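You operate a simulated robot arm through the tools that you are given. There is no shell and no other tool. Be economical: measure what you need, move in short steps, check, and stop when the job is done.

You are at the controls of a simulated robot arm. One attempt, no reset.

TASK
Back off wing nuts L and N, then take out the brown relay.
Fine: open its latch, put it in the red tray; the earth nut stays down. Set down upright: brown relay.
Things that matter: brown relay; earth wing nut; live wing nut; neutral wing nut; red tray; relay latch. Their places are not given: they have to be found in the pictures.

The check looks at the end state, three seconds after you hand in, the way a careful person would. Anything else that was tipped, shoved, dropped, spilled or broken makes it a failure.

THE ROBOT
A 7-joint arm with a two-finger parallel gripper, fixed in place. Base frame: the origin is at the foot of the arm, x ahead of it, y to its left, z up; the work surface is at about z = 0. Readings come in mm, degrees, newtons and seconds.
With the tool pointing down near the work surface it reaches from about 220 to 580 mm from the base axis. Its first joint turns from -66.0 to 66.0 degrees. Payload 2.5 kg.
The tool frame sits at the grasp point between the pads (the TCP): z along the fingers, y along the line on which they close. The tips reach 23 mm beyond it. Largest opening 94 mm; finger width 38, thickness 10; the body of the gripper, 54 by 96 mm, starts 39 mm behind the TCP.
Orientation is that of the tool frame in the base frame, as a unit quaternion [x, y, z, w]. With the fingers straight down and closing along the base's y, the tool's x points along the base's -x, its y along +y and its z along -z.

THE INTERFACE
- The arm moves only by the tool move_arm. Its argument "commands" is a list of rows, each an object of numbers (a shift or turn left out is 0, a gripper value left out holds the last): "gripper": the gripper command, from -1 (fully open) to 1 (shut), values between in proportion; "x", "y", "z": the shift along the base's x, y, z in units of 250 mm (1.0 is 250 mm); "wx", "wy", "wz": the turn, a rotation vector about the base's x, y, z in units of 120 degrees (1.0 is 120 degrees). In form: [{"gripper": .., "x": .., "y": .., "z": .., "wx": .., "wy": .., "wz": ..}, ...]. A call has 1 to 12 rows; each row is the pose to reach, as a shift and turn from the pose commanded when the call began. A call with a number of a shift or a turn outside -1 to 1 is refused whole. Rows are played at 5 a second. More than 50 mm and 8.6 degrees between two rows, or a gripper value outside its range, and nothing of the call is played. A pose out of reach is approached as far as the arm can. The call stops where the force on the tool passes 90 N (or 10 N more than at its start, if that is more) or the arm is blocked; 0.2 s more then pass. Each finger travels about 108 mm/s and halts on what it meets, pressing with about 23 N; the grip force reading is that of the motor and also rises with nothing between the fingers. The clock runs only during rows and for 0.2 s after the last one: add rows that repeat a pose to give the fingers time. It gives the time, the measured TCP pose, the force on the tool (base axes), the opening and the grip force at its end, in the units of the frame above (readings bear some noise), with the torque about the TCP (base axes, N m) and any sound that the robot's microphone picked up.
- Cameras (640 x 400 px; columns grow to the right, rows downward): "scene" is fixed at [138.6, -427.5, 539.1]; the picture's right is [0.60, -0.80, 0.00], its down [-0.50, -0.38, -0.78] and it looks along [0.62, 0.47, -0.63] (base axes); focal length 314 px, centre (320, 200). "wrist" rides on the gripper at [86, 16, -74] in the tool frame; the picture's right is [-0.18, 0.98, 0.00], its down [-0.58, -0.11, -0.81] and it looks along [-0.79, -0.15, 0.59] (tool axes); focal length 243 px, centre (320, 200).
- get_image(camera): a new picture of that camera. No time passes.
- locate(camera, pixels): for up to 12 pixels [column, row] of the newest picture of that camera ("zoom" is the newest enlarged one), the place [x, y, z] in the base frame of the surface seen there, good to about 3 mm. No time passes.
- zoom(camera, box): a new picture of the part [left, top, right, bottom] of that camera's present view, enlarged. No time passes.
- close_job(): hands the job in; it is judged then, once.

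Keep the steps short. Do not move on a guess: measure, check each grasp and each placing, and mend mistakes. In all there are 80 turns and 54 pictures (those below and enlarged ones count). Leave the gripper open and the arm clear of the work at the hand-in unless told otherwise, and finish with a single line.

The tools are called after "Request:" as a command line: name --argument value ..., lists and objects as JSON in quotes. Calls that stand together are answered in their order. move_arm: Moves the arm, as the interface text tells. Its arguments: {"type":"object","properties":{"commands":{"type":"array"}},"required":["commands"]} The other tools are called the same way: get_image (camera) takes a picture; locate (camera, pixels) gives the place of the surface under pixels of a picture; zoom (camera, box) takes an enlarged picture of a part of a camera's view; close_job () hands the job in.

At the start:

```text
clock: 0.0
ee_pos: [322.2, -168.1, 345.6]
ee_rot: [0.0, 1.0, 0.0, 0.0]
force: [-0.1, -0.5, -0.2]
moment: [-0.02, -0.01, -0.05]
grip_width: 94.1
grasp_force: 0.1
```

scene: 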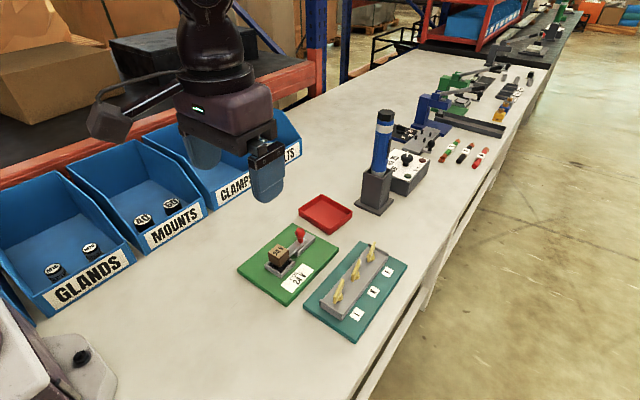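
wrist: 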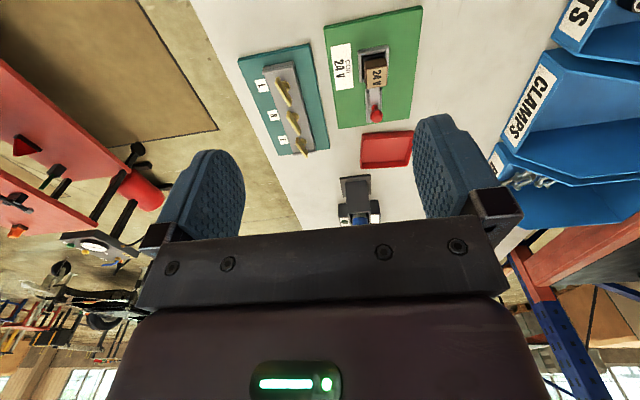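

I see the green board with relay and the teal board with three wing nuts; I'll enlarge both.

Request:
zoom --camera "scene" --box '[230, 190, 400, 345]'

Request:
zoom --camera "wrist" --box '[230, 0, 430, 180]'

```text
2.58 times, centred on (315, 268) of scene
```

zoom: 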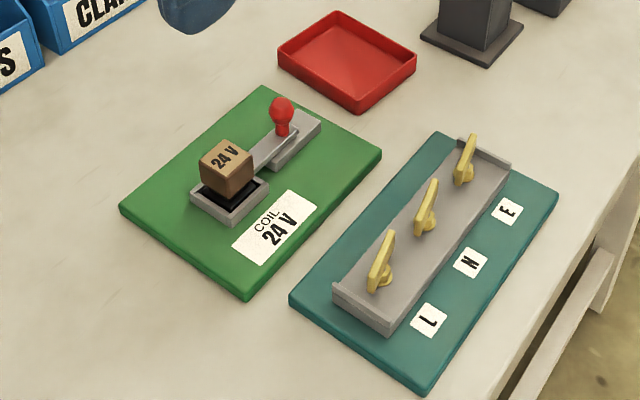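

```text
2.22 times, centred on (330, 90) of wrist
```

zoom: 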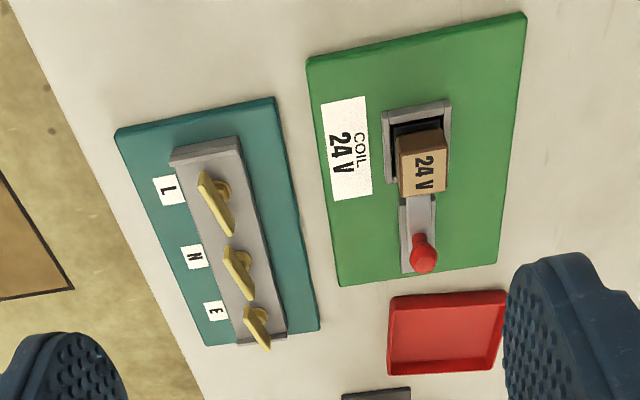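

I'll enlarge the nuts and the relay separately to measure them.

Request:
zoom --camera "scene" --box '[310, 235, 400, 305]'

Request:
locate --camera "zoom" --pixels '[[60, 200], [320, 200], [500, 200]]'

Request:
locate --camera "scene" --pixels '[[278.6, 250], [300.3, 231], [325.5, 213.8], [299, 211], [322, 196], [352, 212], [329, 233], [290, 266], [339, 288], [357, 268], [372, 250], [330, 304]]'

```text
5.71 times, centred on (355, 270) of scene
```

zoom: 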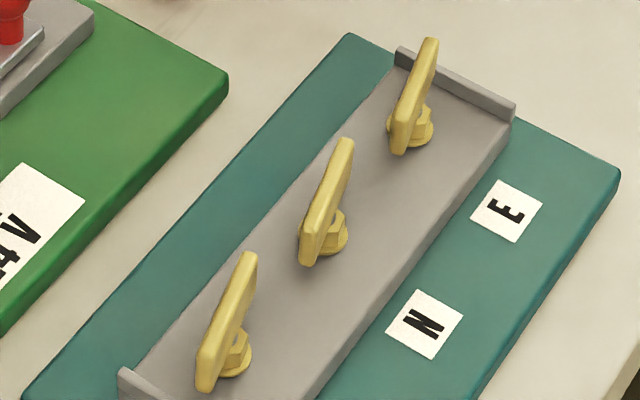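

```text
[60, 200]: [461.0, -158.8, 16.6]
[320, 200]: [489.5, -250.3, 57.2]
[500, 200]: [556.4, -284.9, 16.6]
```

```text
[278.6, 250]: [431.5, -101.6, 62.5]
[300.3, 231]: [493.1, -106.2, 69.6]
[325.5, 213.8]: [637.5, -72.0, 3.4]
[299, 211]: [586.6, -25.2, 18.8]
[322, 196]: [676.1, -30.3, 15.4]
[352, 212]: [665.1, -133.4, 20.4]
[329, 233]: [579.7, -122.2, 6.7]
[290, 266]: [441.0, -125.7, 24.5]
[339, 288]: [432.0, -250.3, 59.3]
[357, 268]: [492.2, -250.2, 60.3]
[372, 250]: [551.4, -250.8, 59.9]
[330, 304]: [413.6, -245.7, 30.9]
```

Request:
zoom --camera "scene" --box '[325, 240, 389, 305]'

Request:
zoom --camera "scene" --box '[255, 220, 325, 285]'

Request:
locate --camera "scene" --pixels '[[342.3, 280.5], [336.5, 301], [340, 298], [359, 260.5], [354, 279], [357, 277], [374.3, 242.5], [370, 260], [373, 258]]'

```text
6.15 times, centred on (357, 272) of scene
```

zoom: 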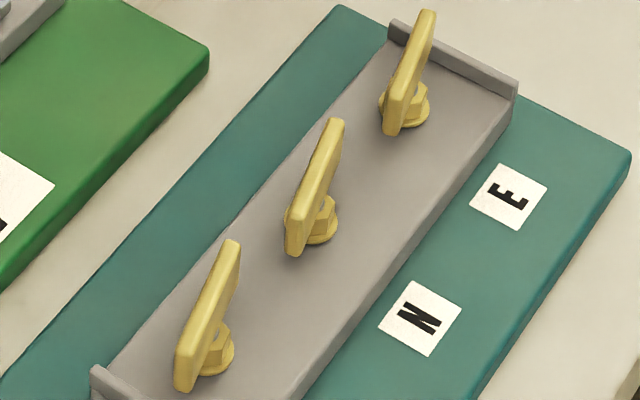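

```text
6.15 times, centred on (290, 252) of scene
```

zoom: 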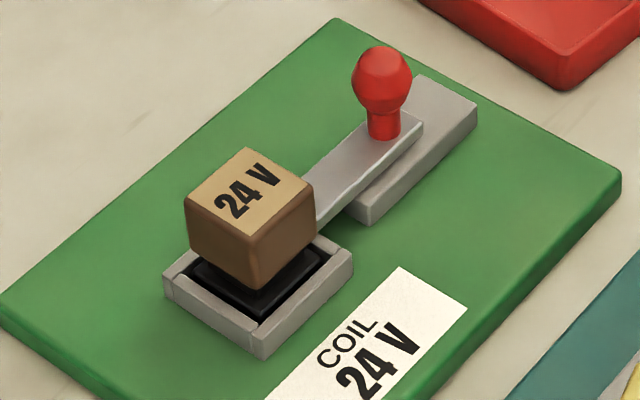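

```text
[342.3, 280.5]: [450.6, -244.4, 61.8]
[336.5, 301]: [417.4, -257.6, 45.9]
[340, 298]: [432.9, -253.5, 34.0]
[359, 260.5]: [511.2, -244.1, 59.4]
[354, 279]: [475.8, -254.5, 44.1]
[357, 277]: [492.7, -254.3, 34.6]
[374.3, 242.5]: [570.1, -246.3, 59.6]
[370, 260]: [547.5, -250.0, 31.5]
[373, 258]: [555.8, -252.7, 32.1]
```

Wing L spans (418,-257)–(451,-244), about 20° yaw, top z≈61. I'll move above it with the fingers turned 20°, stopping well above.

Request:
move_arm --commands '[{"gripper": -1, "x": 0.055, "y": -0.041, "z": -0.1, "wz": 0.02}, {"x": 0.111, "y": -0.083, "z": -0.2, "wz": 0.04}, {"x": 0.166, "y": -0.124, "z": -0.3, "wz": 0.06}, {"x": 0.222, "y": -0.166, "z": -0.4, "wz": 0.08}, {"x": 0.277, "y": -0.207, "z": -0.5, "wz": 0.1}, {"x": 0.333, "y": -0.249, "z": -0.6, "wz": 0.12}, {"x": 0.388, "y": -0.29, "z": -0.7, "wz": 0.14}, {"x": 0.444, "y": -0.332, "z": -0.8, "wz": 0.1667}, {"x": 0.444, "y": -0.332, "z": -0.8, "wz": 0.1667}]'

Request:
get_image --camera "wrist"

Request:
get_image --camera "scene"

```text
clock: 2.0
ee_pos: [433.8, -250.8, 144.5]
ee_rot: [-0.173, 0.985, 0.0, 0.0]
force: [0.0, -0.4, 0.4]
moment: [0.02, 0.02, 0.0]
grip_width: 93.9
grasp_force: 0.1
```

```text
46 pictures are left
```

wrist: 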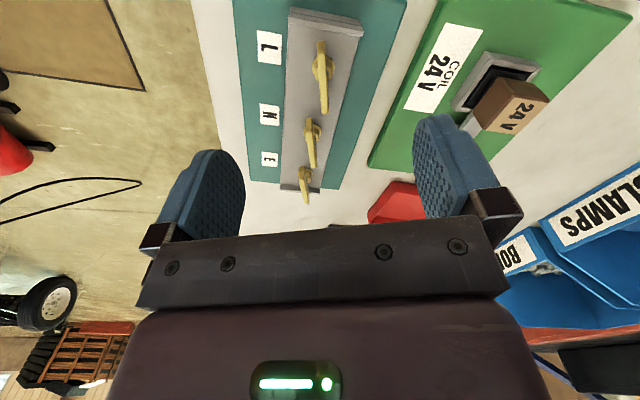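

```text
45 pictures are left
```

scene: 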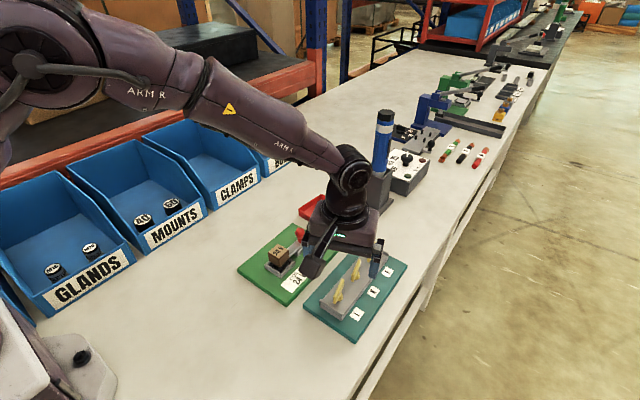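

Request:
zoom --camera "wrist" --box '[260, 10, 400, 210]'

Request:
locate --camera "wrist" --pixels '[[321, 44], [325, 110], [321, 60], [308, 121], [314, 163], [303, 172], [308, 200]]'

```text
2.00 times, centred on (330, 110) of wrist
```

zoom: 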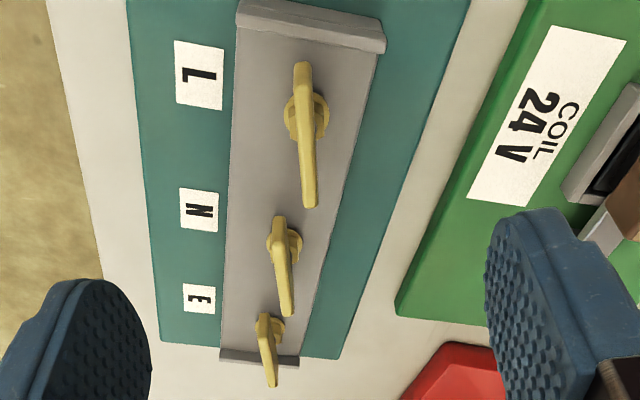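

```text
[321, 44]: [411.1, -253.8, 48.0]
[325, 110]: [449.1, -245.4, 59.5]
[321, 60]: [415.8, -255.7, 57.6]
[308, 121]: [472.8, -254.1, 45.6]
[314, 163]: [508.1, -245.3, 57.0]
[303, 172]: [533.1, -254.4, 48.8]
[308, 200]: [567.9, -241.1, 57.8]
```

Wing L centre ≈(431,-250), yaw ≈17–20°, between the fingers. I narrow the opening, descend to TCP z≈60 and close.

Request:
move_arm --commands '[{"gripper": 0.0, "x": -0.008, "z": -0.08}, {"x": -0.008, "z": -0.16}, {"x": -0.008, "z": -0.24}, {"x": -0.008, "z": -0.3}, {"x": -0.008, "z": -0.342}, {"x": -0.008, "z": -0.342}]'

Request:
get_image --camera "wrist"

```text
clock: 3.4
ee_pos: [431.0, -251.4, 60.0]
ee_rot: [-0.174, 0.985, 0.0, 0.0]
force: [-0.1, -0.2, 0.7]
moment: [0.06, 0.03, 0.01]
grip_width: 46.8
grasp_force: 0.1
```

```text
43 pictures are left
```

wrist: 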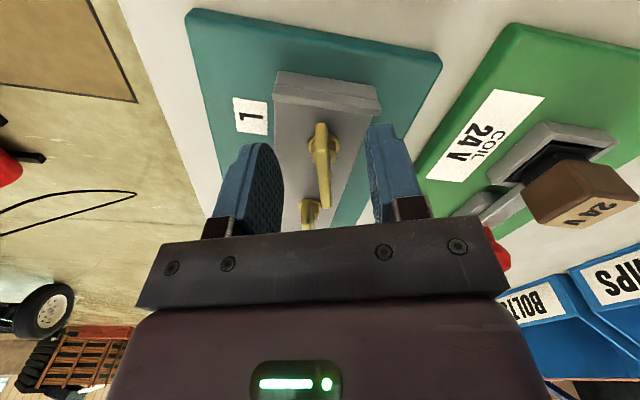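

The wing sits centrally between the pads. Close.

Request:
move_arm --commands '[{"gripper": 1}, {"gripper": 1}, {"gripper": 1}, {"gripper": 1}]'

Request:
get_image --camera "wrist"

```text
clock: 4.4
ee_pos: [431.9, -250.0, 60.4]
ee_rot: [-0.174, 0.985, 0.001, -0.002]
force: [-8.0, 12.5, 4.6]
moment: [0.29, 0.19, 0.0]
grip_width: 12.5
grasp_force: 22.9
```

```text
42 pictures are left
```

wrist: 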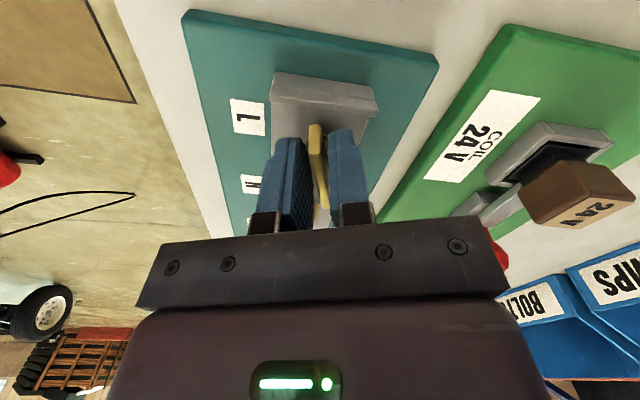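

Gripped (12.5 mm, 23 N), slight sideways load, so I shift ~1.5 mm with it and turn counter-clockwise 40°, watching torque.

Request:
move_arm --commands '[{"x": -0.002, "y": 0.005}, {"x": -0.002, "y": 0.005, "wz": 0.06}, {"x": -0.002, "y": 0.005, "wz": 0.12}, {"x": -0.002, "y": 0.005, "wz": 0.18}, {"x": -0.002, "y": 0.005, "wz": 0.24}, {"x": -0.002, "y": 0.005, "wz": 0.3}, {"x": -0.002, "y": 0.005, "wz": 0.333}]'

Request:
get_image --camera "wrist"

Request:
zoom --camera "scene" --box '[300, 230, 410, 310]'

```text
clock: 6.0
ee_pos: [431.2, -251.3, 61.4]
ee_rot: [-0.5, 0.866, -0.002, 0.002]
force: [18.9, -10.5, 0.2]
moment: [-0.36, -0.29, -0.12]
grip_width: 12.9
grasp_force: 23.3
```

```text
41 pictures are left
```

wrist: 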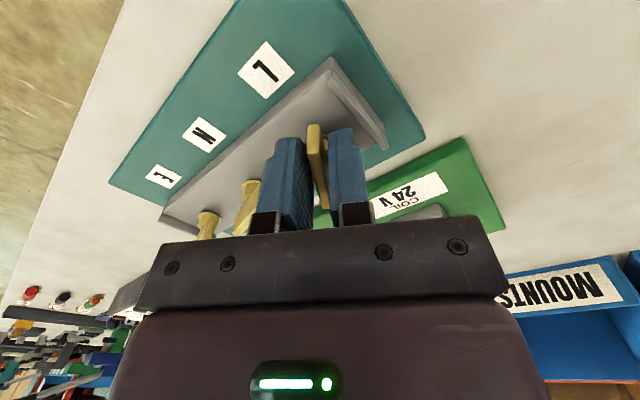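

```text
5.00 times, centred on (355, 270) of scene
```

zoom: 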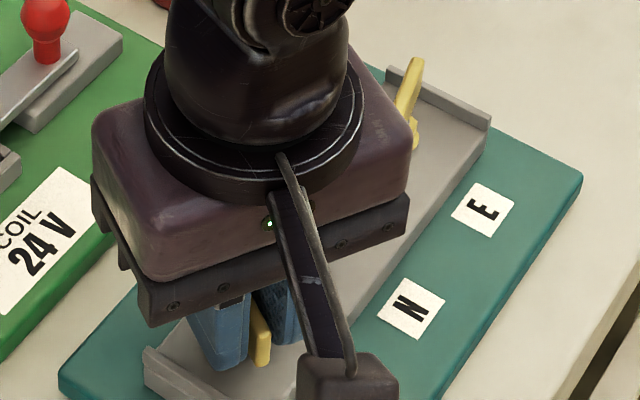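

The nut follows and z rose ~1 mm. I take out the sideways load and keep turning.

Request:
move_arm --commands '[{"x": 0.006, "y": -0.004, "z": 0.002}, {"x": 0.006, "y": -0.004, "z": 0.002, "wz": 0.06}, {"x": 0.006, "y": -0.004, "z": 0.003, "wz": 0.12}, {"x": 0.006, "y": -0.004, "z": 0.004, "wz": 0.18}, {"x": 0.006, "y": -0.004, "z": 0.005, "wz": 0.24}, {"x": 0.006, "y": -0.004, "z": 0.006, "wz": 0.3}, {"x": 0.006, "y": -0.004, "z": 0.006, "wz": 0.36}, {"x": 0.006, "y": -0.004, "z": 0.006, "wz": 0.42}]'

Request:
get_image --camera "wrist"

```text
clock: 7.8
ee_pos: [433.7, -250.5, 62.6]
ee_rot: [0.822, -0.57, 0.003, -0.001]
force: [21.3, -7.3, -0.2]
moment: [-0.16, -0.46, -0.09]
grip_width: 12.3
grasp_force: 22.8
```

```text
39 pictures are left
```

wrist: 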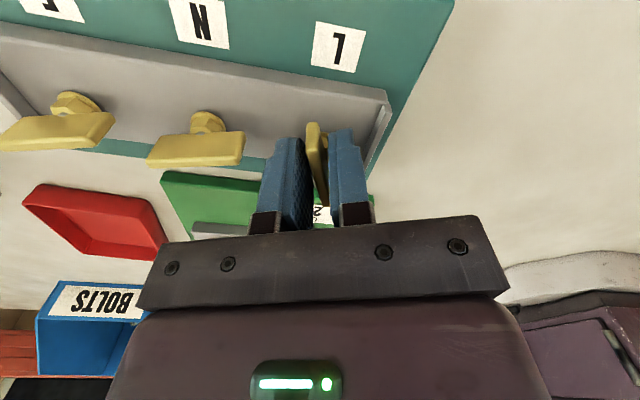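

Turned 90° so far with low torque. Continue another ~60° and ease the +x load.

Request:
move_arm --commands '[{"x": 0.006, "y": 0.0, "z": 0.001}, {"x": 0.006, "z": 0.001, "wz": 0.06}, {"x": 0.006, "z": 0.002, "wz": 0.12}, {"x": 0.006, "z": 0.003, "wz": 0.18}, {"x": 0.006, "z": 0.004, "wz": 0.24}, {"x": 0.006, "z": 0.005, "wz": 0.3}, {"x": 0.006, "z": 0.006, "wz": 0.36}, {"x": 0.006, "z": 0.007, "wz": 0.42}, {"x": 0.006, "z": 0.007, "wz": 0.48}]'

Request:
get_image --camera "wrist"

```text
clock: 9.8
ee_pos: [435.2, -249.9, 63.9]
ee_rot: [0.995, -0.103, 0.0, -0.001]
force: [14.4, 12.5, 3.5]
moment: [0.17, -0.79, -0.05]
grip_width: 12.5
grasp_force: 22.8
```

```text
38 pictures are left
```

wrist: 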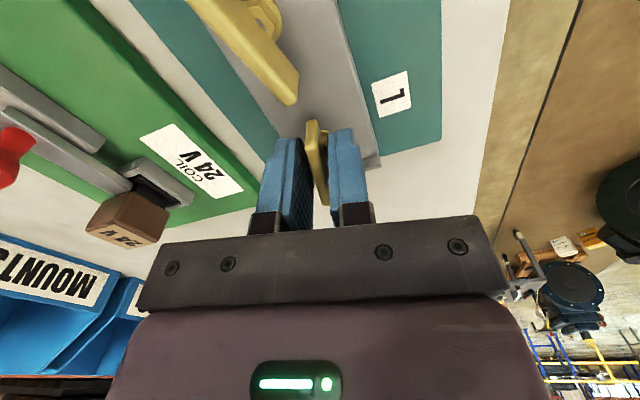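

148° turned. Release, rise and check how the nut stands.

Request:
move_arm --commands '[{"gripper": 0.2}, {"gripper": 0.0}, {"z": 0.08}, {"z": 0.2}, {"z": 0.36}, {"z": 0.36}]'

Request:
get_image --camera "scene"

Request:
zoom --camera "scene" --box '[310, 235, 400, 305]'

```text
clock: 11.2
ee_pos: [434.6, -253.3, 154.0]
ee_rot: [0.994, -0.105, 0.0, 0.0]
force: [0.9, 0.0, 0.0]
moment: [0.03, 0.03, 0.01]
grip_width: 46.9
grasp_force: 0.0
```

```text
37 pictures are left
```

scene: 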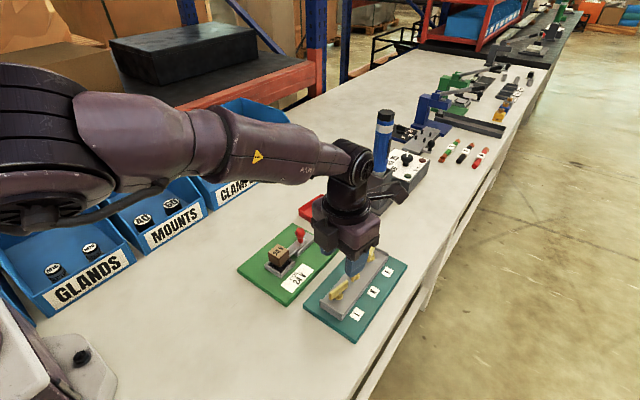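

```text
5.71 times, centred on (355, 270) of scene
```

zoom: 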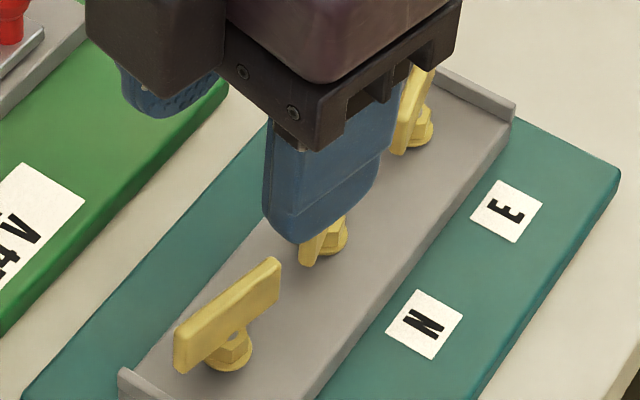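

Request:
locate --camera "zoom" --pixels '[[182, 335], [275, 268], [228, 300], [180, 365], [233, 355], [235, 335]]'

```text
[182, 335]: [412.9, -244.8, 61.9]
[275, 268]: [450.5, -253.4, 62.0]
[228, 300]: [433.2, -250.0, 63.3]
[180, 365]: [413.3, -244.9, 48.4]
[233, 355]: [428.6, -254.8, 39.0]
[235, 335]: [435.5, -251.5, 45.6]
```

Nut L turned 148° and rose ~2–3 mm. I'll wind the wrist back 180° (wing is symmetric) and give it a second turn to feel for an end or clear looseness.

Request:
move_arm --commands '[{"wz": -0.0625}, {"wz": -0.125}, {"wz": -0.1875}, {"wz": -0.25}, {"wz": -0.3125}, {"wz": -0.375}, {"wz": -0.4375}, {"wz": -0.5}, {"wz": -0.5625}, {"wz": -0.625}, {"wz": -0.6875}, {"wz": -0.75}]'

Request:
move_arm --commands '[{"wz": -0.0625}, {"wz": -0.125}, {"wz": -0.1875}, {"wz": -0.25}, {"wz": -0.3125}, {"wz": -0.375}, {"wz": -0.4375}, {"wz": -0.5}, {"wz": -0.5625}, {"wz": -0.625}, {"wz": -0.6875}, {"wz": -0.75}]'

Request:
get_image --camera "wrist"

```text
clock: 13.8
ee_pos: [433.9, -250.5, 153.4]
ee_rot: [-0.628, 0.778, 0.0, 0.0]
force: [0.0, -0.5, 0.8]
moment: [-0.02, -0.02, 0.01]
grip_width: 46.9
grasp_force: 0.2
```

```text
clock: 16.4
ee_pos: [434.4, -252.0, 153.1]
ee_rot: [0.107, 0.994, 0.0, 0.0]
force: [-0.2, 0.2, 0.1]
moment: [0.03, -0.02, -0.03]
grip_width: 46.7
grasp_force: 0.0
```

```text
35 pictures are left
```

wrist: 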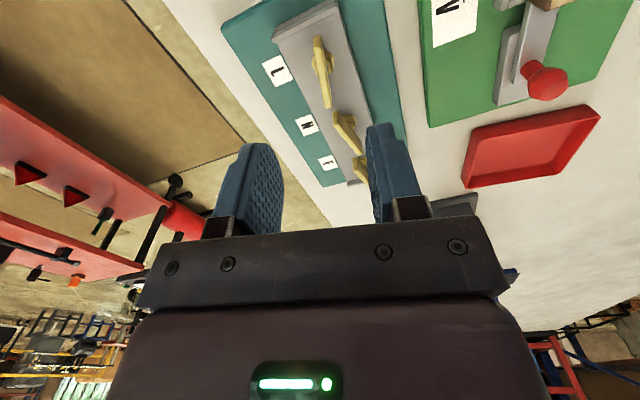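

Wing aligned with the fingers. Descend to z≈66 and grip higher on the wing.

Request:
move_arm --commands '[{"x": -0.004, "y": 0.003, "z": -0.1}, {"x": -0.004, "y": 0.003, "z": -0.2}, {"x": -0.004, "y": 0.003, "z": -0.3}, {"x": -0.004, "y": 0.003, "z": -0.348}, {"x": -0.004, "y": 0.003, "z": -0.348}, {"x": -0.004, "y": 0.003, "z": -0.348, "gripper": 1}, {"x": -0.004, "y": 0.003, "z": -0.348, "gripper": 1}, {"x": -0.004, "y": 0.003, "z": -0.348, "gripper": 1}, {"x": -0.004, "y": 0.003, "z": -0.348, "gripper": 1}]'

```text
clock: 18.4
ee_pos: [432.3, -249.3, 66.4]
ee_rot: [0.105, 0.995, 0.0, 0.001]
force: [3.4, 13.6, 2.1]
moment: [0.11, 0.29, -0.01]
grip_width: 5.6
grasp_force: 23.1
```

Now a clean grip on the wing (5.6 mm). Turn another 90°.

Request:
move_arm --commands '[{"y": 0.004}, {"y": 0.004, "z": 0.001, "wz": 0.0625}, {"y": 0.003, "z": 0.002, "wz": 0.125}, {"y": 0.002, "z": 0.003, "wz": 0.1875}, {"x": 0.001, "y": 0.0, "z": 0.003, "wz": 0.25}, {"x": 0.001, "z": 0.004, "wz": 0.3125}, {"x": 0.001, "z": 0.004, "wz": 0.375}, {"x": 0.001, "z": 0.005, "wz": 0.4375}, {"x": 0.001, "z": 0.005, "wz": 0.5}, {"x": 0.001, "z": 0.005, "wz": 0.5625}, {"x": 0.001, "z": 0.006, "wz": 0.625}, {"x": 0.001, "z": 0.006, "wz": 0.6875}]'

Request:
get_image --camera "wrist"

```text
clock: 21.0
ee_pos: [433.5, -250.3, 67.6]
ee_rot: [-0.578, 0.816, 0.0, 0.001]
force: [4.0, 14.3, 0.7]
moment: [0.14, -0.03, -0.05]
grip_width: 6.1
grasp_force: 22.9
```

```text
34 pictures are left
```

wrist: 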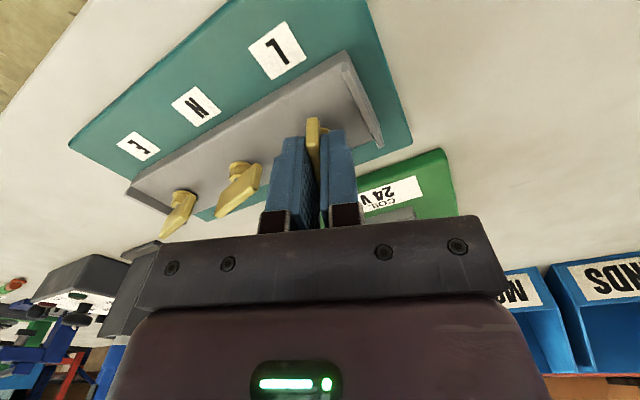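

No end yet. Another 82°, to ~310° total, then inspect.

Request:
move_arm --commands '[{"y": 0.003}, {"y": 0.003, "z": 0.001, "wz": 0.0625}, {"y": 0.003, "z": 0.002, "wz": 0.125}, {"y": 0.002, "z": 0.003, "wz": 0.1875}, {"y": 0.0, "z": 0.003, "wz": 0.25}, {"z": 0.004, "wz": 0.3125}, {"z": 0.004, "wz": 0.375}, {"z": 0.005, "wz": 0.4375}, {"z": 0.005, "wz": 0.5}, {"z": 0.005, "wz": 0.5625}, {"z": 0.006, "wz": 0.625}, {"z": 0.006, "wz": 0.6875}]'

Request:
move_arm --commands '[{"gripper": 0.5}, {"gripper": 0.0}, {"z": 0.08}, {"z": 0.2}, {"z": 0.36}, {"z": 0.36}]'

Request:
zoom --camera "scene" --box '[310, 235, 400, 305]'

Request:
locate --camera "zoom" --pixels '[[228, 300], [182, 335], [275, 268], [235, 335], [320, 240]]'

```text
clock: 23.6
ee_pos: [436.5, -253.6, 71.1]
ee_rot: [0.972, -0.236, 0.007, -0.001]
force: [30.6, -11.2, 3.4]
moment: [-0.01, -0.27, -1.38]
grip_width: 35.9
grasp_force: 23.3
```

```text
clock: 25.0
ee_pos: [432.8, -249.9, 159.3]
ee_rot: [0.972, -0.234, 0.001, 0.0]
force: [-0.2, 0.7, -0.4]
moment: [0.04, 0.01, 0.04]
grip_width: 47.1
grasp_force: 0.1
```

```text
5.71 times, centred on (355, 270) of scene
```

zoom: 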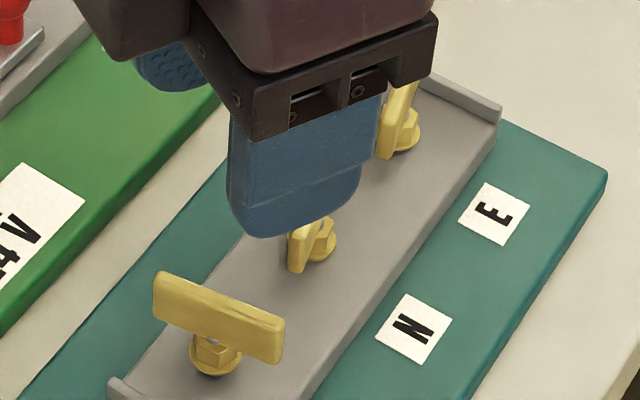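

```text
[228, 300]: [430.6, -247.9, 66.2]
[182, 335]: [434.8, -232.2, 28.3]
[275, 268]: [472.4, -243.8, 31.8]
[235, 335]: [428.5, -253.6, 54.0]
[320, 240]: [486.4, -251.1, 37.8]
```

L hit its end stop: fingers were forced open and the teal board seems to have moved ~4–5 mm. I measure the wing and board before going on.

Request:
locate --camera "zoom" --pixels '[[160, 280], [280, 325], [220, 300], [494, 214], [413, 330], [604, 172], [112, 380], [500, 110], [425, 75]]'

Request:
get_image --camera "scene"

```text
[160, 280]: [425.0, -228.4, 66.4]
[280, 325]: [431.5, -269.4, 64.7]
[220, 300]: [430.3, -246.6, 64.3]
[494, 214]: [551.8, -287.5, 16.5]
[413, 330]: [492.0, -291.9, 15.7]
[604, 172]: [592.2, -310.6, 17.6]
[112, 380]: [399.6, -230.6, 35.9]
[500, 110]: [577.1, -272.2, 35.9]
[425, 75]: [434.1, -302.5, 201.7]
```

```text
32 pictures are left
```

scene: 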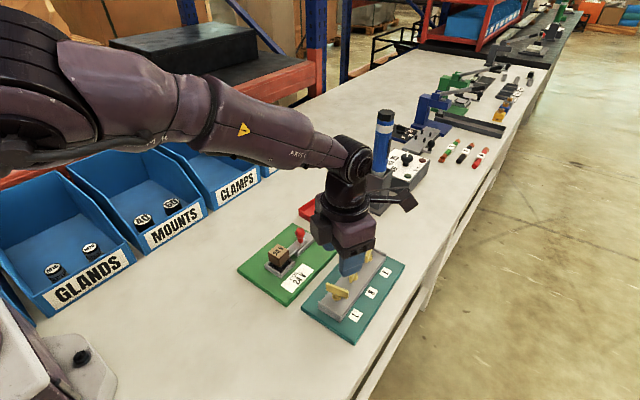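

L is backed off 260° (at its end stop, risen ~5 mm). The board slipped ~4 mm; I'll be gentler with N (stop at ~235°) and straighten the board after. Wind the wrist back while moving over N at about (489,-249).

Request:
move_arm --commands '[{"x": 0.02, "wz": -0.0625}, {"x": 0.04, "wz": -0.125}, {"x": 0.06, "wz": -0.1875}, {"x": 0.08, "wz": -0.25}, {"x": 0.1, "wz": -0.3125}, {"x": 0.12, "wz": -0.375}, {"x": 0.14, "wz": -0.4375}, {"x": 0.16, "wz": -0.5}, {"x": 0.18, "wz": -0.5625}, {"x": 0.2, "wz": -0.625}, {"x": 0.22, "wz": -0.6875}, {"x": 0.23, "wz": -0.75}]'

Request:
move_arm --commands '[{"wz": -0.0625}, {"wz": -0.125}, {"wz": -0.1875}, {"wz": -0.25}, {"wz": -0.3125}, {"wz": -0.358}, {"wz": -0.358}]'

Request:
get_image --camera "wrist"

```text
clock: 27.6
ee_pos: [491.3, -250.7, 160.0]
ee_rot: [-0.521, 0.853, 0.0, 0.0]
force: [0.2, 0.2, 0.2]
moment: [-0.02, 0.0, 0.04]
grip_width: 47.2
grasp_force: 0.1
```

```text
clock: 29.2
ee_pos: [492.0, -250.3, 158.5]
ee_rot: [-0.172, 0.985, 0.0, 0.0]
force: [0.1, 0.1, 0.1]
moment: [-0.02, 0.04, -0.01]
grip_width: 46.7
grasp_force: 0.0
```

```text
31 pictures are left
```

wrist: 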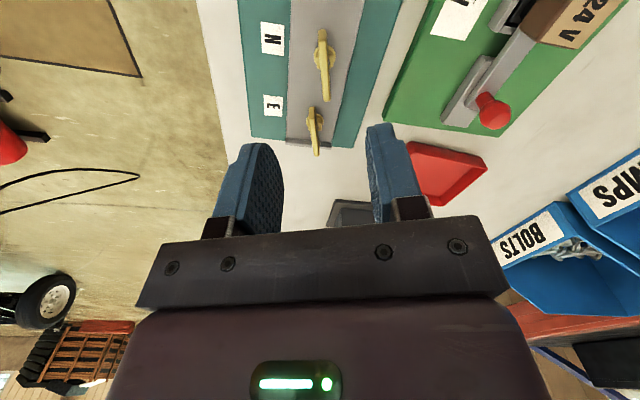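

Request:
locate --camera "wrist" --pixels '[[322, 35], [325, 97], [323, 60], [323, 80], [309, 111], [317, 152], [304, 140], [352, 144]]'

Request:
zoom --camera "wrist" --box '[250, 10, 400, 170]'

```text
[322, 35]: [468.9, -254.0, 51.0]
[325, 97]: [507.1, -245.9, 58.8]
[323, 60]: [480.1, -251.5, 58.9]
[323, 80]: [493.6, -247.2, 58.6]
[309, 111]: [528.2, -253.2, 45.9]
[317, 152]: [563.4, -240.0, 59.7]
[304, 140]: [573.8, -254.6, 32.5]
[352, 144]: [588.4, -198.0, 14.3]
```

```text
2.50 times, centred on (325, 90) of wrist
```

zoom: 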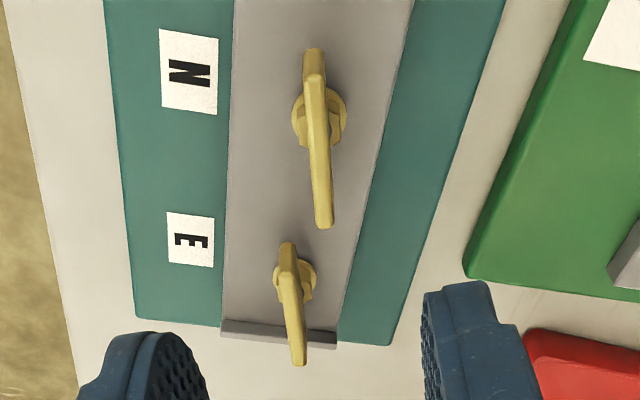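

N wing centre ≈(488.5,-249.5). Descend and grip.

Request:
move_arm --commands '[{"x": -0.011, "y": 0.003, "z": -0.1}, {"x": -0.011, "y": 0.003, "z": -0.2}, {"x": -0.011, "y": 0.003, "z": -0.3}, {"x": -0.011, "y": 0.003, "z": -0.38}, {"x": -0.011, "y": 0.003, "z": -0.38}, {"x": -0.011, "y": 0.003, "z": -0.38, "gripper": 1}, {"x": -0.011, "y": 0.003, "z": -0.38, "gripper": 1}, {"x": -0.011, "y": 0.003, "z": -0.38, "gripper": 1}, {"x": -0.011, "y": 0.003, "z": -0.38, "gripper": 1}]'

```text
clock: 31.2
ee_pos: [488.5, -248.5, 63.4]
ee_rot: [-0.174, 0.985, 0.001, -0.002]
force: [-12.9, 18.5, 5.7]
moment: [-0.02, 0.31, 0.03]
grip_width: 5.5
grasp_force: 22.9
```

Clean grip. I ease the sideways load by ~1.8 mm and check.

Request:
move_arm --commands '[{"x": -0.0025, "y": 0.007}, {"x": -0.0025, "y": 0.007}]'

```text
clock: 31.8
ee_pos: [487.6, -248.0, 63.5]
ee_rot: [-0.174, 0.985, -0.001, 0.001]
force: [5.2, 8.3, 0.3]
moment: [-0.03, 0.33, 0.04]
grip_width: 5.7
grasp_force: 22.7
```

Good. Turn counter-clockwise 80°, rising slightly with the thread.

Request:
move_arm --commands '[{"x": 0.002, "z": 0.001, "wz": 0.06}, {"x": 0.002, "z": 0.002, "wz": 0.12}, {"x": 0.002, "z": 0.003, "wz": 0.18}, {"x": 0.002, "z": 0.003, "wz": 0.24}, {"x": 0.002, "z": 0.004, "wz": 0.3}, {"x": 0.002, "z": 0.004, "wz": 0.36}, {"x": 0.002, "z": 0.005, "wz": 0.42}, {"x": 0.002, "z": 0.005, "wz": 0.48}, {"x": 0.002, "z": 0.006, "wz": 0.54}, {"x": 0.002, "z": 0.006, "wz": 0.6}, {"x": 0.002, "z": 0.007, "wz": 0.667}]'

```text
clock: 34.2
ee_pos: [488.6, -248.5, 68.8]
ee_rot: [0.767, -0.641, 0.004, -0.002]
force: [22.5, -10.3, -0.5]
moment: [-0.27, -0.24, -0.07]
grip_width: 5.7
grasp_force: 23.6
```

Ease the load and turn another 68°.

Request:
move_arm --commands '[{"x": 0.006, "y": -0.003}, {"x": 0.006, "y": -0.002, "z": 0.001, "wz": 0.06}, {"x": 0.006, "z": 0.002, "wz": 0.12}, {"x": 0.006, "z": 0.002, "wz": 0.18}, {"x": 0.006, "z": 0.003, "wz": 0.24}, {"x": 0.006, "z": 0.003, "wz": 0.3}, {"x": 0.005, "z": 0.004, "wz": 0.36}, {"x": 0.004, "z": 0.004, "wz": 0.42}, {"x": 0.003, "z": 0.005, "wz": 0.48}, {"x": 0.002, "z": 0.005, "wz": 0.54}, {"x": 0.002, "z": 0.005, "wz": 0.567}]'

Request:
get_image --camera "wrist"

```text
clock: 36.6
ee_pos: [488.7, -246.9, 67.3]
ee_rot: [0.995, -0.103, 0.002, -0.001]
force: [13.2, 3.5, 11.0]
moment: [-0.01, -0.39, -0.01]
grip_width: 5.6
grasp_force: 23.1
```

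```text
29 pictures are left
```

wrist: 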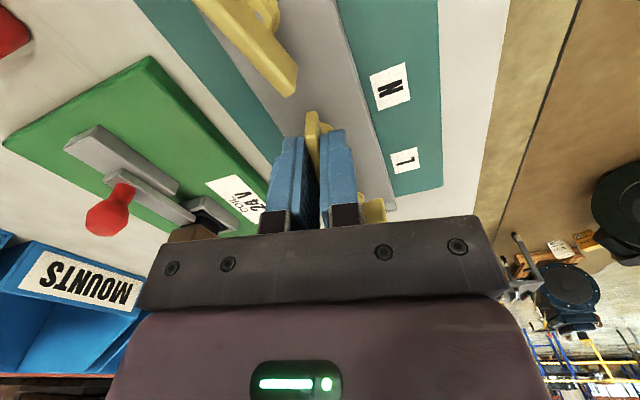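

148° on N. Release, rise and wind back 180° for the second grip.

Request:
move_arm --commands '[{"gripper": 0.5}, {"gripper": 0.0}, {"z": 0.08}, {"z": 0.16}, {"z": 0.2, "wz": -0.0625}, {"z": 0.2, "wz": -0.125}, {"z": 0.2, "wz": -0.1875}, {"z": 0.2, "wz": -0.25}, {"z": 0.2, "wz": -0.3125}, {"z": 0.2, "wz": -0.375}, {"z": 0.2, "wz": -0.4375}, {"z": 0.2, "wz": -0.5}]'

Request:
move_arm --commands '[{"wz": -0.0625}, {"wz": -0.125}, {"wz": -0.1875}, {"wz": -0.25}, {"wz": -0.3125}, {"wz": -0.375}, {"wz": -0.4375}, {"wz": -0.5}, {"wz": -0.5625}, {"wz": -0.625}, {"wz": -0.6875}, {"wz": -0.75}]'

Request:
move_arm --commands '[{"wz": -0.0625}, {"wz": -0.125}, {"wz": -0.1875}, {"wz": -0.25}, {"wz": -0.25}]'

Request:
get_image --camera "wrist"

Request:
zoom --camera "scene" --box '[310, 235, 400, 305]'

```text
clock: 39.2
ee_pos: [488.3, -247.6, 117.4]
ee_rot: [0.808, -0.589, 0.0, 0.0]
force: [-0.2, 0.2, -0.5]
moment: [0.0, 0.01, -0.01]
grip_width: 47.0
grasp_force: 0.1
```

```text
clock: 41.8
ee_pos: [487.5, -247.8, 117.5]
ee_rot: [-0.156, 0.988, 0.0, -0.001]
force: [-0.8, -0.3, -0.6]
moment: [-0.02, -0.01, 0.0]
grip_width: 46.9
grasp_force: 0.0
```

```text
clock: 43.0
ee_pos: [488.7, -247.8, 118.2]
ee_rot: [0.106, 0.994, 0.0, 0.001]
force: [-0.6, 0.2, -0.1]
moment: [-0.03, 0.01, -0.02]
grip_width: 47.0
grasp_force: 0.1
```

```text
28 pictures are left
```

wrist: 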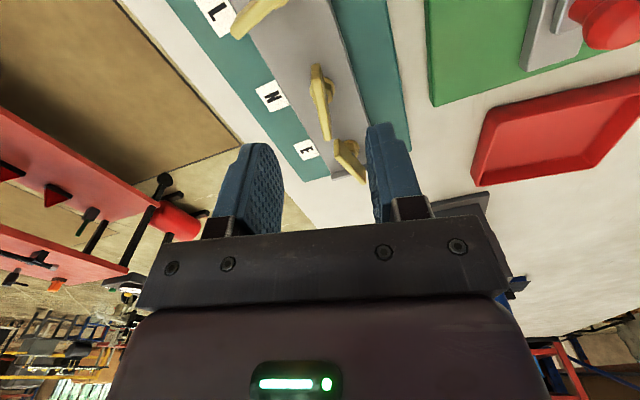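

```text
5.71 times, centred on (355, 270) of scene
```

zoom: 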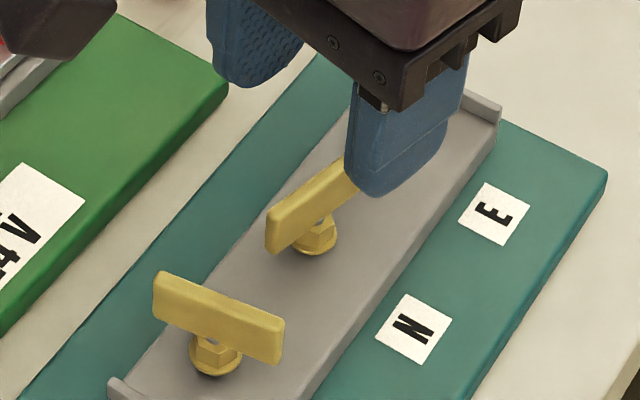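

Board hasn't moved further. Re-grip N at z≈66.

Request:
move_arm --commands '[{"z": -0.1}, {"z": -0.18}, {"z": -0.206}, {"z": -0.206}, {"z": -0.206, "gripper": 1}, {"z": -0.206, "gripper": 1}, {"z": -0.206, "gripper": 1}, {"z": -0.206, "gripper": 1}]'

```text
clock: 44.8
ee_pos: [488.9, -247.4, 65.4]
ee_rot: [0.104, 0.995, 0.001, 0.0]
force: [1.1, 9.0, 0.7]
moment: [0.25, 0.06, 0.0]
grip_width: 12.5
grasp_force: 22.8
```

On the hub again (12.5 mm); reopen, rise 4 mm, re-grip on the wing only.

Request:
move_arm --commands '[{"gripper": 0.5}, {"gripper": 0.5}, {"z": 0.016, "gripper": 0.5}, {"z": 0.016, "y": 0.002, "gripper": 1}, {"z": 0.016, "y": 0.002, "gripper": 1}, {"z": 0.016, "y": 0.002, "gripper": 1}, {"z": 0.016, "y": 0.002, "gripper": 1}]'

```text
clock: 46.4
ee_pos: [489.0, -247.7, 69.9]
ee_rot: [0.103, 0.995, -0.001, 0.0]
force: [3.8, 3.6, -0.2]
moment: [0.05, -0.05, 0.04]
grip_width: 5.7
grasp_force: 22.9
```

Clean. Turn 80° more (total ~228°), short of the stop.

Request:
move_arm --commands '[{"z": 0.001, "wz": 0.06}, {"z": 0.002, "wz": 0.12}, {"z": 0.003, "wz": 0.18}, {"z": 0.003, "wz": 0.24}, {"z": 0.004, "wz": 0.3}, {"z": 0.004, "wz": 0.36}, {"z": 0.005, "wz": 0.42}, {"z": 0.005, "wz": 0.48}, {"z": 0.006, "wz": 0.54}, {"z": 0.006, "wz": 0.6}, {"z": 0.007, "wz": 0.667}]'

```text
clock: 48.8
ee_pos: [489.0, -248.3, 72.2]
ee_rot: [-0.56, 0.829, -0.002, 0.0]
force: [17.7, -5.4, 0.5]
moment: [0.16, -0.34, 0.0]
grip_width: 5.4
grasp_force: 22.7
```

Torque near zero. Ease the +x load and add a cautious 18°.

Request:
move_arm --commands '[{"x": 0.004}, {"x": 0.004, "wz": 0.05}, {"x": 0.004, "wz": 0.1}, {"x": 0.004, "wz": 0.15}]'

Request:
move_arm --commands '[{"gripper": 0.5}, {"gripper": 0.0}, {"z": 0.08}, {"z": 0.16}, {"z": 0.3}, {"z": 0.4, "y": 0.1}, {"z": 0.4, "y": 0.2}, {"z": 0.4, "y": 0.3}, {"z": 0.4, "y": 0.4}]'

Request:
zoom --camera "scene" --box '[310, 235, 400, 305]'

```text
clock: 49.8
ee_pos: [489.3, -247.9, 71.3]
ee_rot: [-0.683, 0.731, -0.001, -0.001]
force: [11.5, -5.0, 1.5]
moment: [-0.29, -0.13, -0.07]
grip_width: 5.6
grasp_force: 23.4
```

```text
clock: 51.8
ee_pos: [489.8, -147.5, 171.3]
ee_rot: [-0.682, 0.731, 0.0, -0.001]
force: [0.4, -0.8, 0.0]
moment: [0.01, 0.0, 0.0]
grip_width: 46.9
grasp_force: 0.1
```

```text
5.71 times, centred on (355, 270) of scene
```

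zoom: 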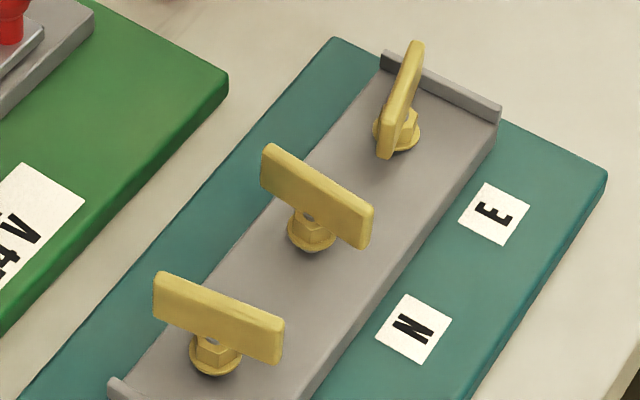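

Both L and N are raised and turned; E untouched. Now go look at the relay and latch: wind the wrist back and move above it.

Request:
move_arm --commands '[{"x": -0.03, "y": 0.02, "z": 0.02, "wz": -0.065}, {"x": -0.06, "y": 0.04, "z": 0.04, "wz": -0.13}, {"x": -0.09, "y": 0.06, "z": 0.06, "wz": -0.195}, {"x": -0.12, "y": 0.08, "z": 0.06, "wz": -0.26}, {"x": -0.15, "y": 0.1, "z": 0.06, "wz": -0.325}, {"x": -0.18, "y": 0.12, "z": 0.06, "wz": -0.39}, {"x": -0.21, "y": 0.14, "z": 0.06, "wz": -0.455}, {"x": -0.24, "y": 0.16, "z": 0.06, "wz": -0.52}, {"x": -0.26, "y": 0.16, "z": 0.06, "wz": -0.585}, {"x": -0.28, "y": 0.16, "z": 0.06, "wz": -0.65}, {"x": -0.28, "y": 0.16, "z": 0.06, "wz": -0.715}, {"x": -0.28, "y": 0.16, "z": 0.06, "wz": -0.78}]'

Request:
zoom --camera "wrist" --box '[220, 0, 460, 150]'

Request:
zoom --camera "scene" --box '[255, 190, 345, 285]'

```text
clock: 54.4
ee_pos: [419.0, -106.7, 186.8]
ee_rot: [0.067, 0.998, 0.0, 0.0]
force: [0.1, -0.5, -0.1]
moment: [-0.01, -0.02, 0.02]
grip_width: 46.9
grasp_force: 0.0
```

```text
2.67 times, centred on (340, 75) of wrist
```

zoom: 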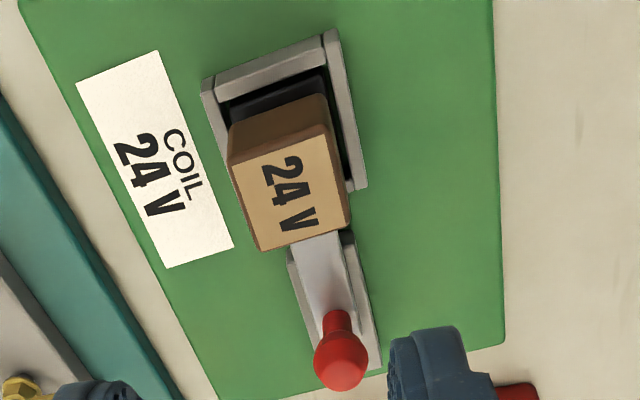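

```text
4.21 times, centred on (300, 238) of scene
```

zoom: 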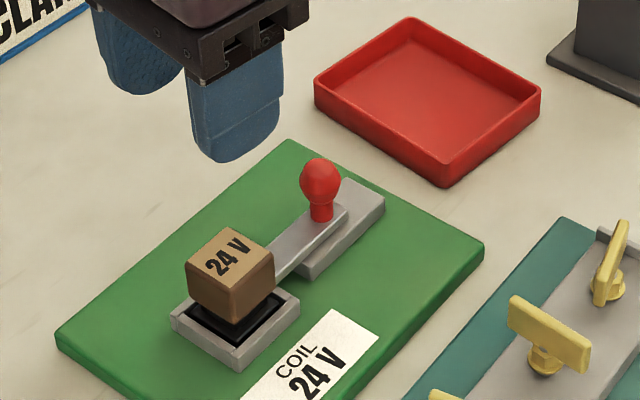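

Request:
locate --camera "zoom" --pixels '[[320, 170], [320, 185], [321, 213], [342, 212], [285, 260], [310, 235], [365, 190], [310, 270], [230, 250], [190, 268], [228, 230], [270, 262]]'

Request:
locate --camera "wrist" --pixels '[[347, 134], [346, 121], [339, 93], [358, 95], [337, 72], [308, 59], [340, 36], [318, 93], [349, 83], [328, 75]]'

```text
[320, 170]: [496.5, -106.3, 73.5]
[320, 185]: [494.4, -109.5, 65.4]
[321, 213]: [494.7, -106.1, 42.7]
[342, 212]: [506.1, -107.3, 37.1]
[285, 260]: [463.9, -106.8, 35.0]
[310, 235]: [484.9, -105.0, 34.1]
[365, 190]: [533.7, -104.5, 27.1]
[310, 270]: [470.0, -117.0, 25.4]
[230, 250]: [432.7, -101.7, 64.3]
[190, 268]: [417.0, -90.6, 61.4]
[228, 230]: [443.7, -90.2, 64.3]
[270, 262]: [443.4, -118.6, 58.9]
```

```text
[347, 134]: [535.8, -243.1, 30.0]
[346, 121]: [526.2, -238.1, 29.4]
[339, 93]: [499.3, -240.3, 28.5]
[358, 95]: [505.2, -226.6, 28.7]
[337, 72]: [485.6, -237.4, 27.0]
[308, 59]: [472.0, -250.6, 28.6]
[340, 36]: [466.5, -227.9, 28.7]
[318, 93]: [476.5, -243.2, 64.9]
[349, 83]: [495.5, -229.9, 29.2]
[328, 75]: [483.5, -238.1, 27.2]
```

It looks like a sliding bolt: plate (z≈35) from the relay to x≈507 on a rail that runs on to x≈540, knob at (495,-107, z 57–74). I go above the knob with fingers closing along y.

Request:
move_arm --commands '[{"x": 0.08, "z": -0.05, "wz": 0.03}, {"x": 0.16, "z": -0.1, "wz": 0.064}, {"x": 0.24, "z": -0.18, "wz": 0.064}, {"x": 0.304, "z": -0.24, "wz": 0.064}, {"x": 0.304, "z": -0.24, "wz": 0.064}]'

Request:
zoom --camera "wrist" --box '[200, 0, 440, 150]'

```text
clock: 55.6
ee_pos: [496.7, -107.5, 127.8]
ee_rot: [-0.002, 1.0, 0.0, -0.001]
force: [0.0, 0.1, 0.0]
moment: [-0.02, 0.02, -0.02]
grip_width: 47.1
grasp_force: 0.0
```

```text
2.67 times, centred on (320, 75) of wrist
```

zoom: 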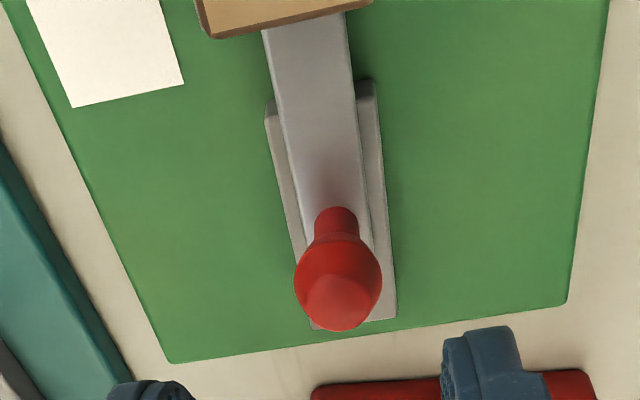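

Request:
locate --camera "zoom" --pixels '[[338, 310], [338, 270], [336, 225], [325, 150], [265, 40], [345, 40], [310, 235], [372, 235]]'

```text
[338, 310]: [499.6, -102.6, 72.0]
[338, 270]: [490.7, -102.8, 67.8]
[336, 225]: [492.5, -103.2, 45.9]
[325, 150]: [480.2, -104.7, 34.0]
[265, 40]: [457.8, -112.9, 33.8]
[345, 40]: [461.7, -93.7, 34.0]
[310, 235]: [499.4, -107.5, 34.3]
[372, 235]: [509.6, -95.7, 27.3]
```

Knob centre ≈(496,-103.5). Shift 4 mm, descend to z≈67 and close on it.

Request:
move_arm --commands '[{"y": 0.014, "z": -0.1}, {"y": 0.014, "z": -0.2}, {"y": 0.014, "z": -0.242}, {"y": 0.014, "z": -0.242}, {"y": 0.014, "z": -0.242, "gripper": 1}, {"y": 0.014, "z": -0.242, "gripper": 1}, {"y": 0.014, "z": -0.242, "gripper": 1}]'

```text
clock: 57.2
ee_pos: [495.4, -103.9, 65.3]
ee_rot: [-0.002, 1.0, 0.0, 0.0]
force: [2.8, 2.6, -0.6]
moment: [0.04, 0.02, -0.12]
grip_width: 19.0
grasp_force: 22.9
```

Knob held (19 mm, balanced). Slide gently +x 8 mm and read the force.

Request:
move_arm --commands '[{"x": 0.008}, {"x": 0.016}, {"x": 0.024}, {"x": 0.032}]'

Request:
zoom --camera "scene" --box '[255, 190, 345, 285]'

```text
clock: 58.2
ee_pos: [503.7, -103.4, 65.6]
ee_rot: [-0.001, 1.0, 0.0, -0.001]
force: [-0.8, 5.7, 0.3]
moment: [0.04, -0.44, -0.08]
grip_width: 19.1
grasp_force: 23.1
```

```text
4.21 times, centred on (300, 238) of scene
```

zoom: 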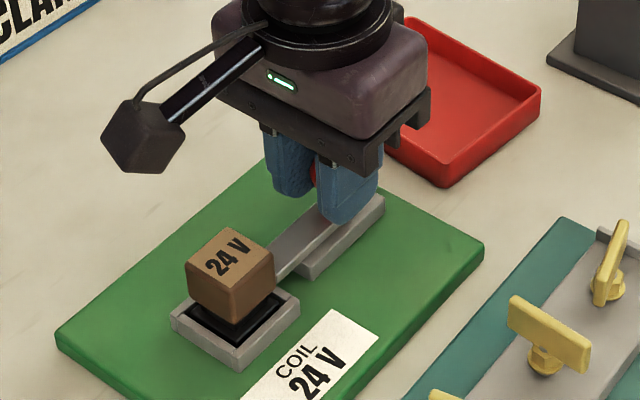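

It slides with almost no force. Continue in 4 mm steps toward the end of the rail.

Request:
move_arm --commands '[{"x": 0.012}, {"x": 0.024}, {"x": 0.036}, {"x": 0.048}, {"x": 0.056}]'

Request:
zoom --camera "scene" --box '[255, 190, 345, 285]'

```text
clock: 59.4
ee_pos: [516.9, -102.3, 65.8]
ee_rot: [-0.001, 1.0, 0.0, -0.001]
force: [-6.5, 10.5, 6.8]
moment: [0.0, -0.55, 0.0]
grip_width: 19.3
grasp_force: 22.9
```

```text
4.21 times, centred on (300, 238) of scene
```

zoom: 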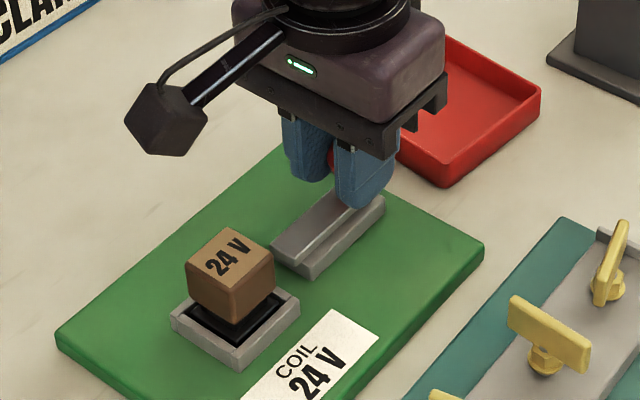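

The bolt is clear of the relay now. A little more (with 1.5 mm +y to relax the side load) to find the end.

Request:
move_arm --commands '[{"x": 0.006, "y": 0.005}, {"x": 0.014, "y": 0.006}, {"x": 0.022, "y": 0.007}, {"x": 0.022, "y": 0.007}]'

```text
clock: 60.4
ee_pos: [521.9, -104.2, 64.2]
ee_rot: [-0.001, 1.0, 0.0, -0.003]
force: [-15.4, -0.6, 0.7]
moment: [0.1, 0.22, -0.11]
grip_width: 19.1
grasp_force: 23.1
```

End of travel felt (-15 N). Release, rise, and then test reach over the tray empty, tilted 15° outward (closing along y).

Request:
move_arm --commands '[{"gripper": 0.5}, {"gripper": 0.0}, {"z": 0.08}, {"z": 0.2}, {"z": 0.28, "wy": -0.04}, {"x": 0.1, "y": 0.04, "z": 0.28, "wy": -0.08}, {"x": 0.2, "y": 0.07, "z": 0.25, "wy": -0.125}, {"x": 0.3, "y": 0.1, "z": 0.2, "wy": -0.125}, {"x": 0.37, "y": 0.1, "z": 0.16, "wy": -0.125}, {"x": 0.37, "y": 0.1, "z": 0.1, "wy": -0.125}, {"x": 0.37, "y": 0.1, "z": 0.1, "wy": -0.125}]'

Request:
get_image --camera "scene"

```text
clock: 62.8
ee_pos: [615.9, -76.6, 90.6]
ee_rot: [-0.002, 0.991, -0.001, 0.13]
force: [0.4, 0.0, -0.3]
moment: [0.0, -0.02, 0.0]
grip_width: 47.1
grasp_force: 0.1
```

```text
20 pictures are left
```

scene: 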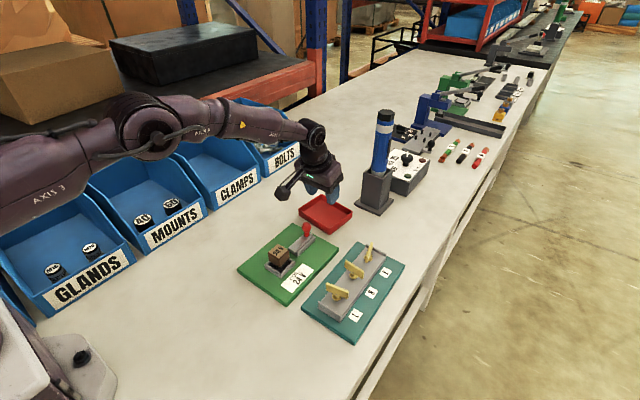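

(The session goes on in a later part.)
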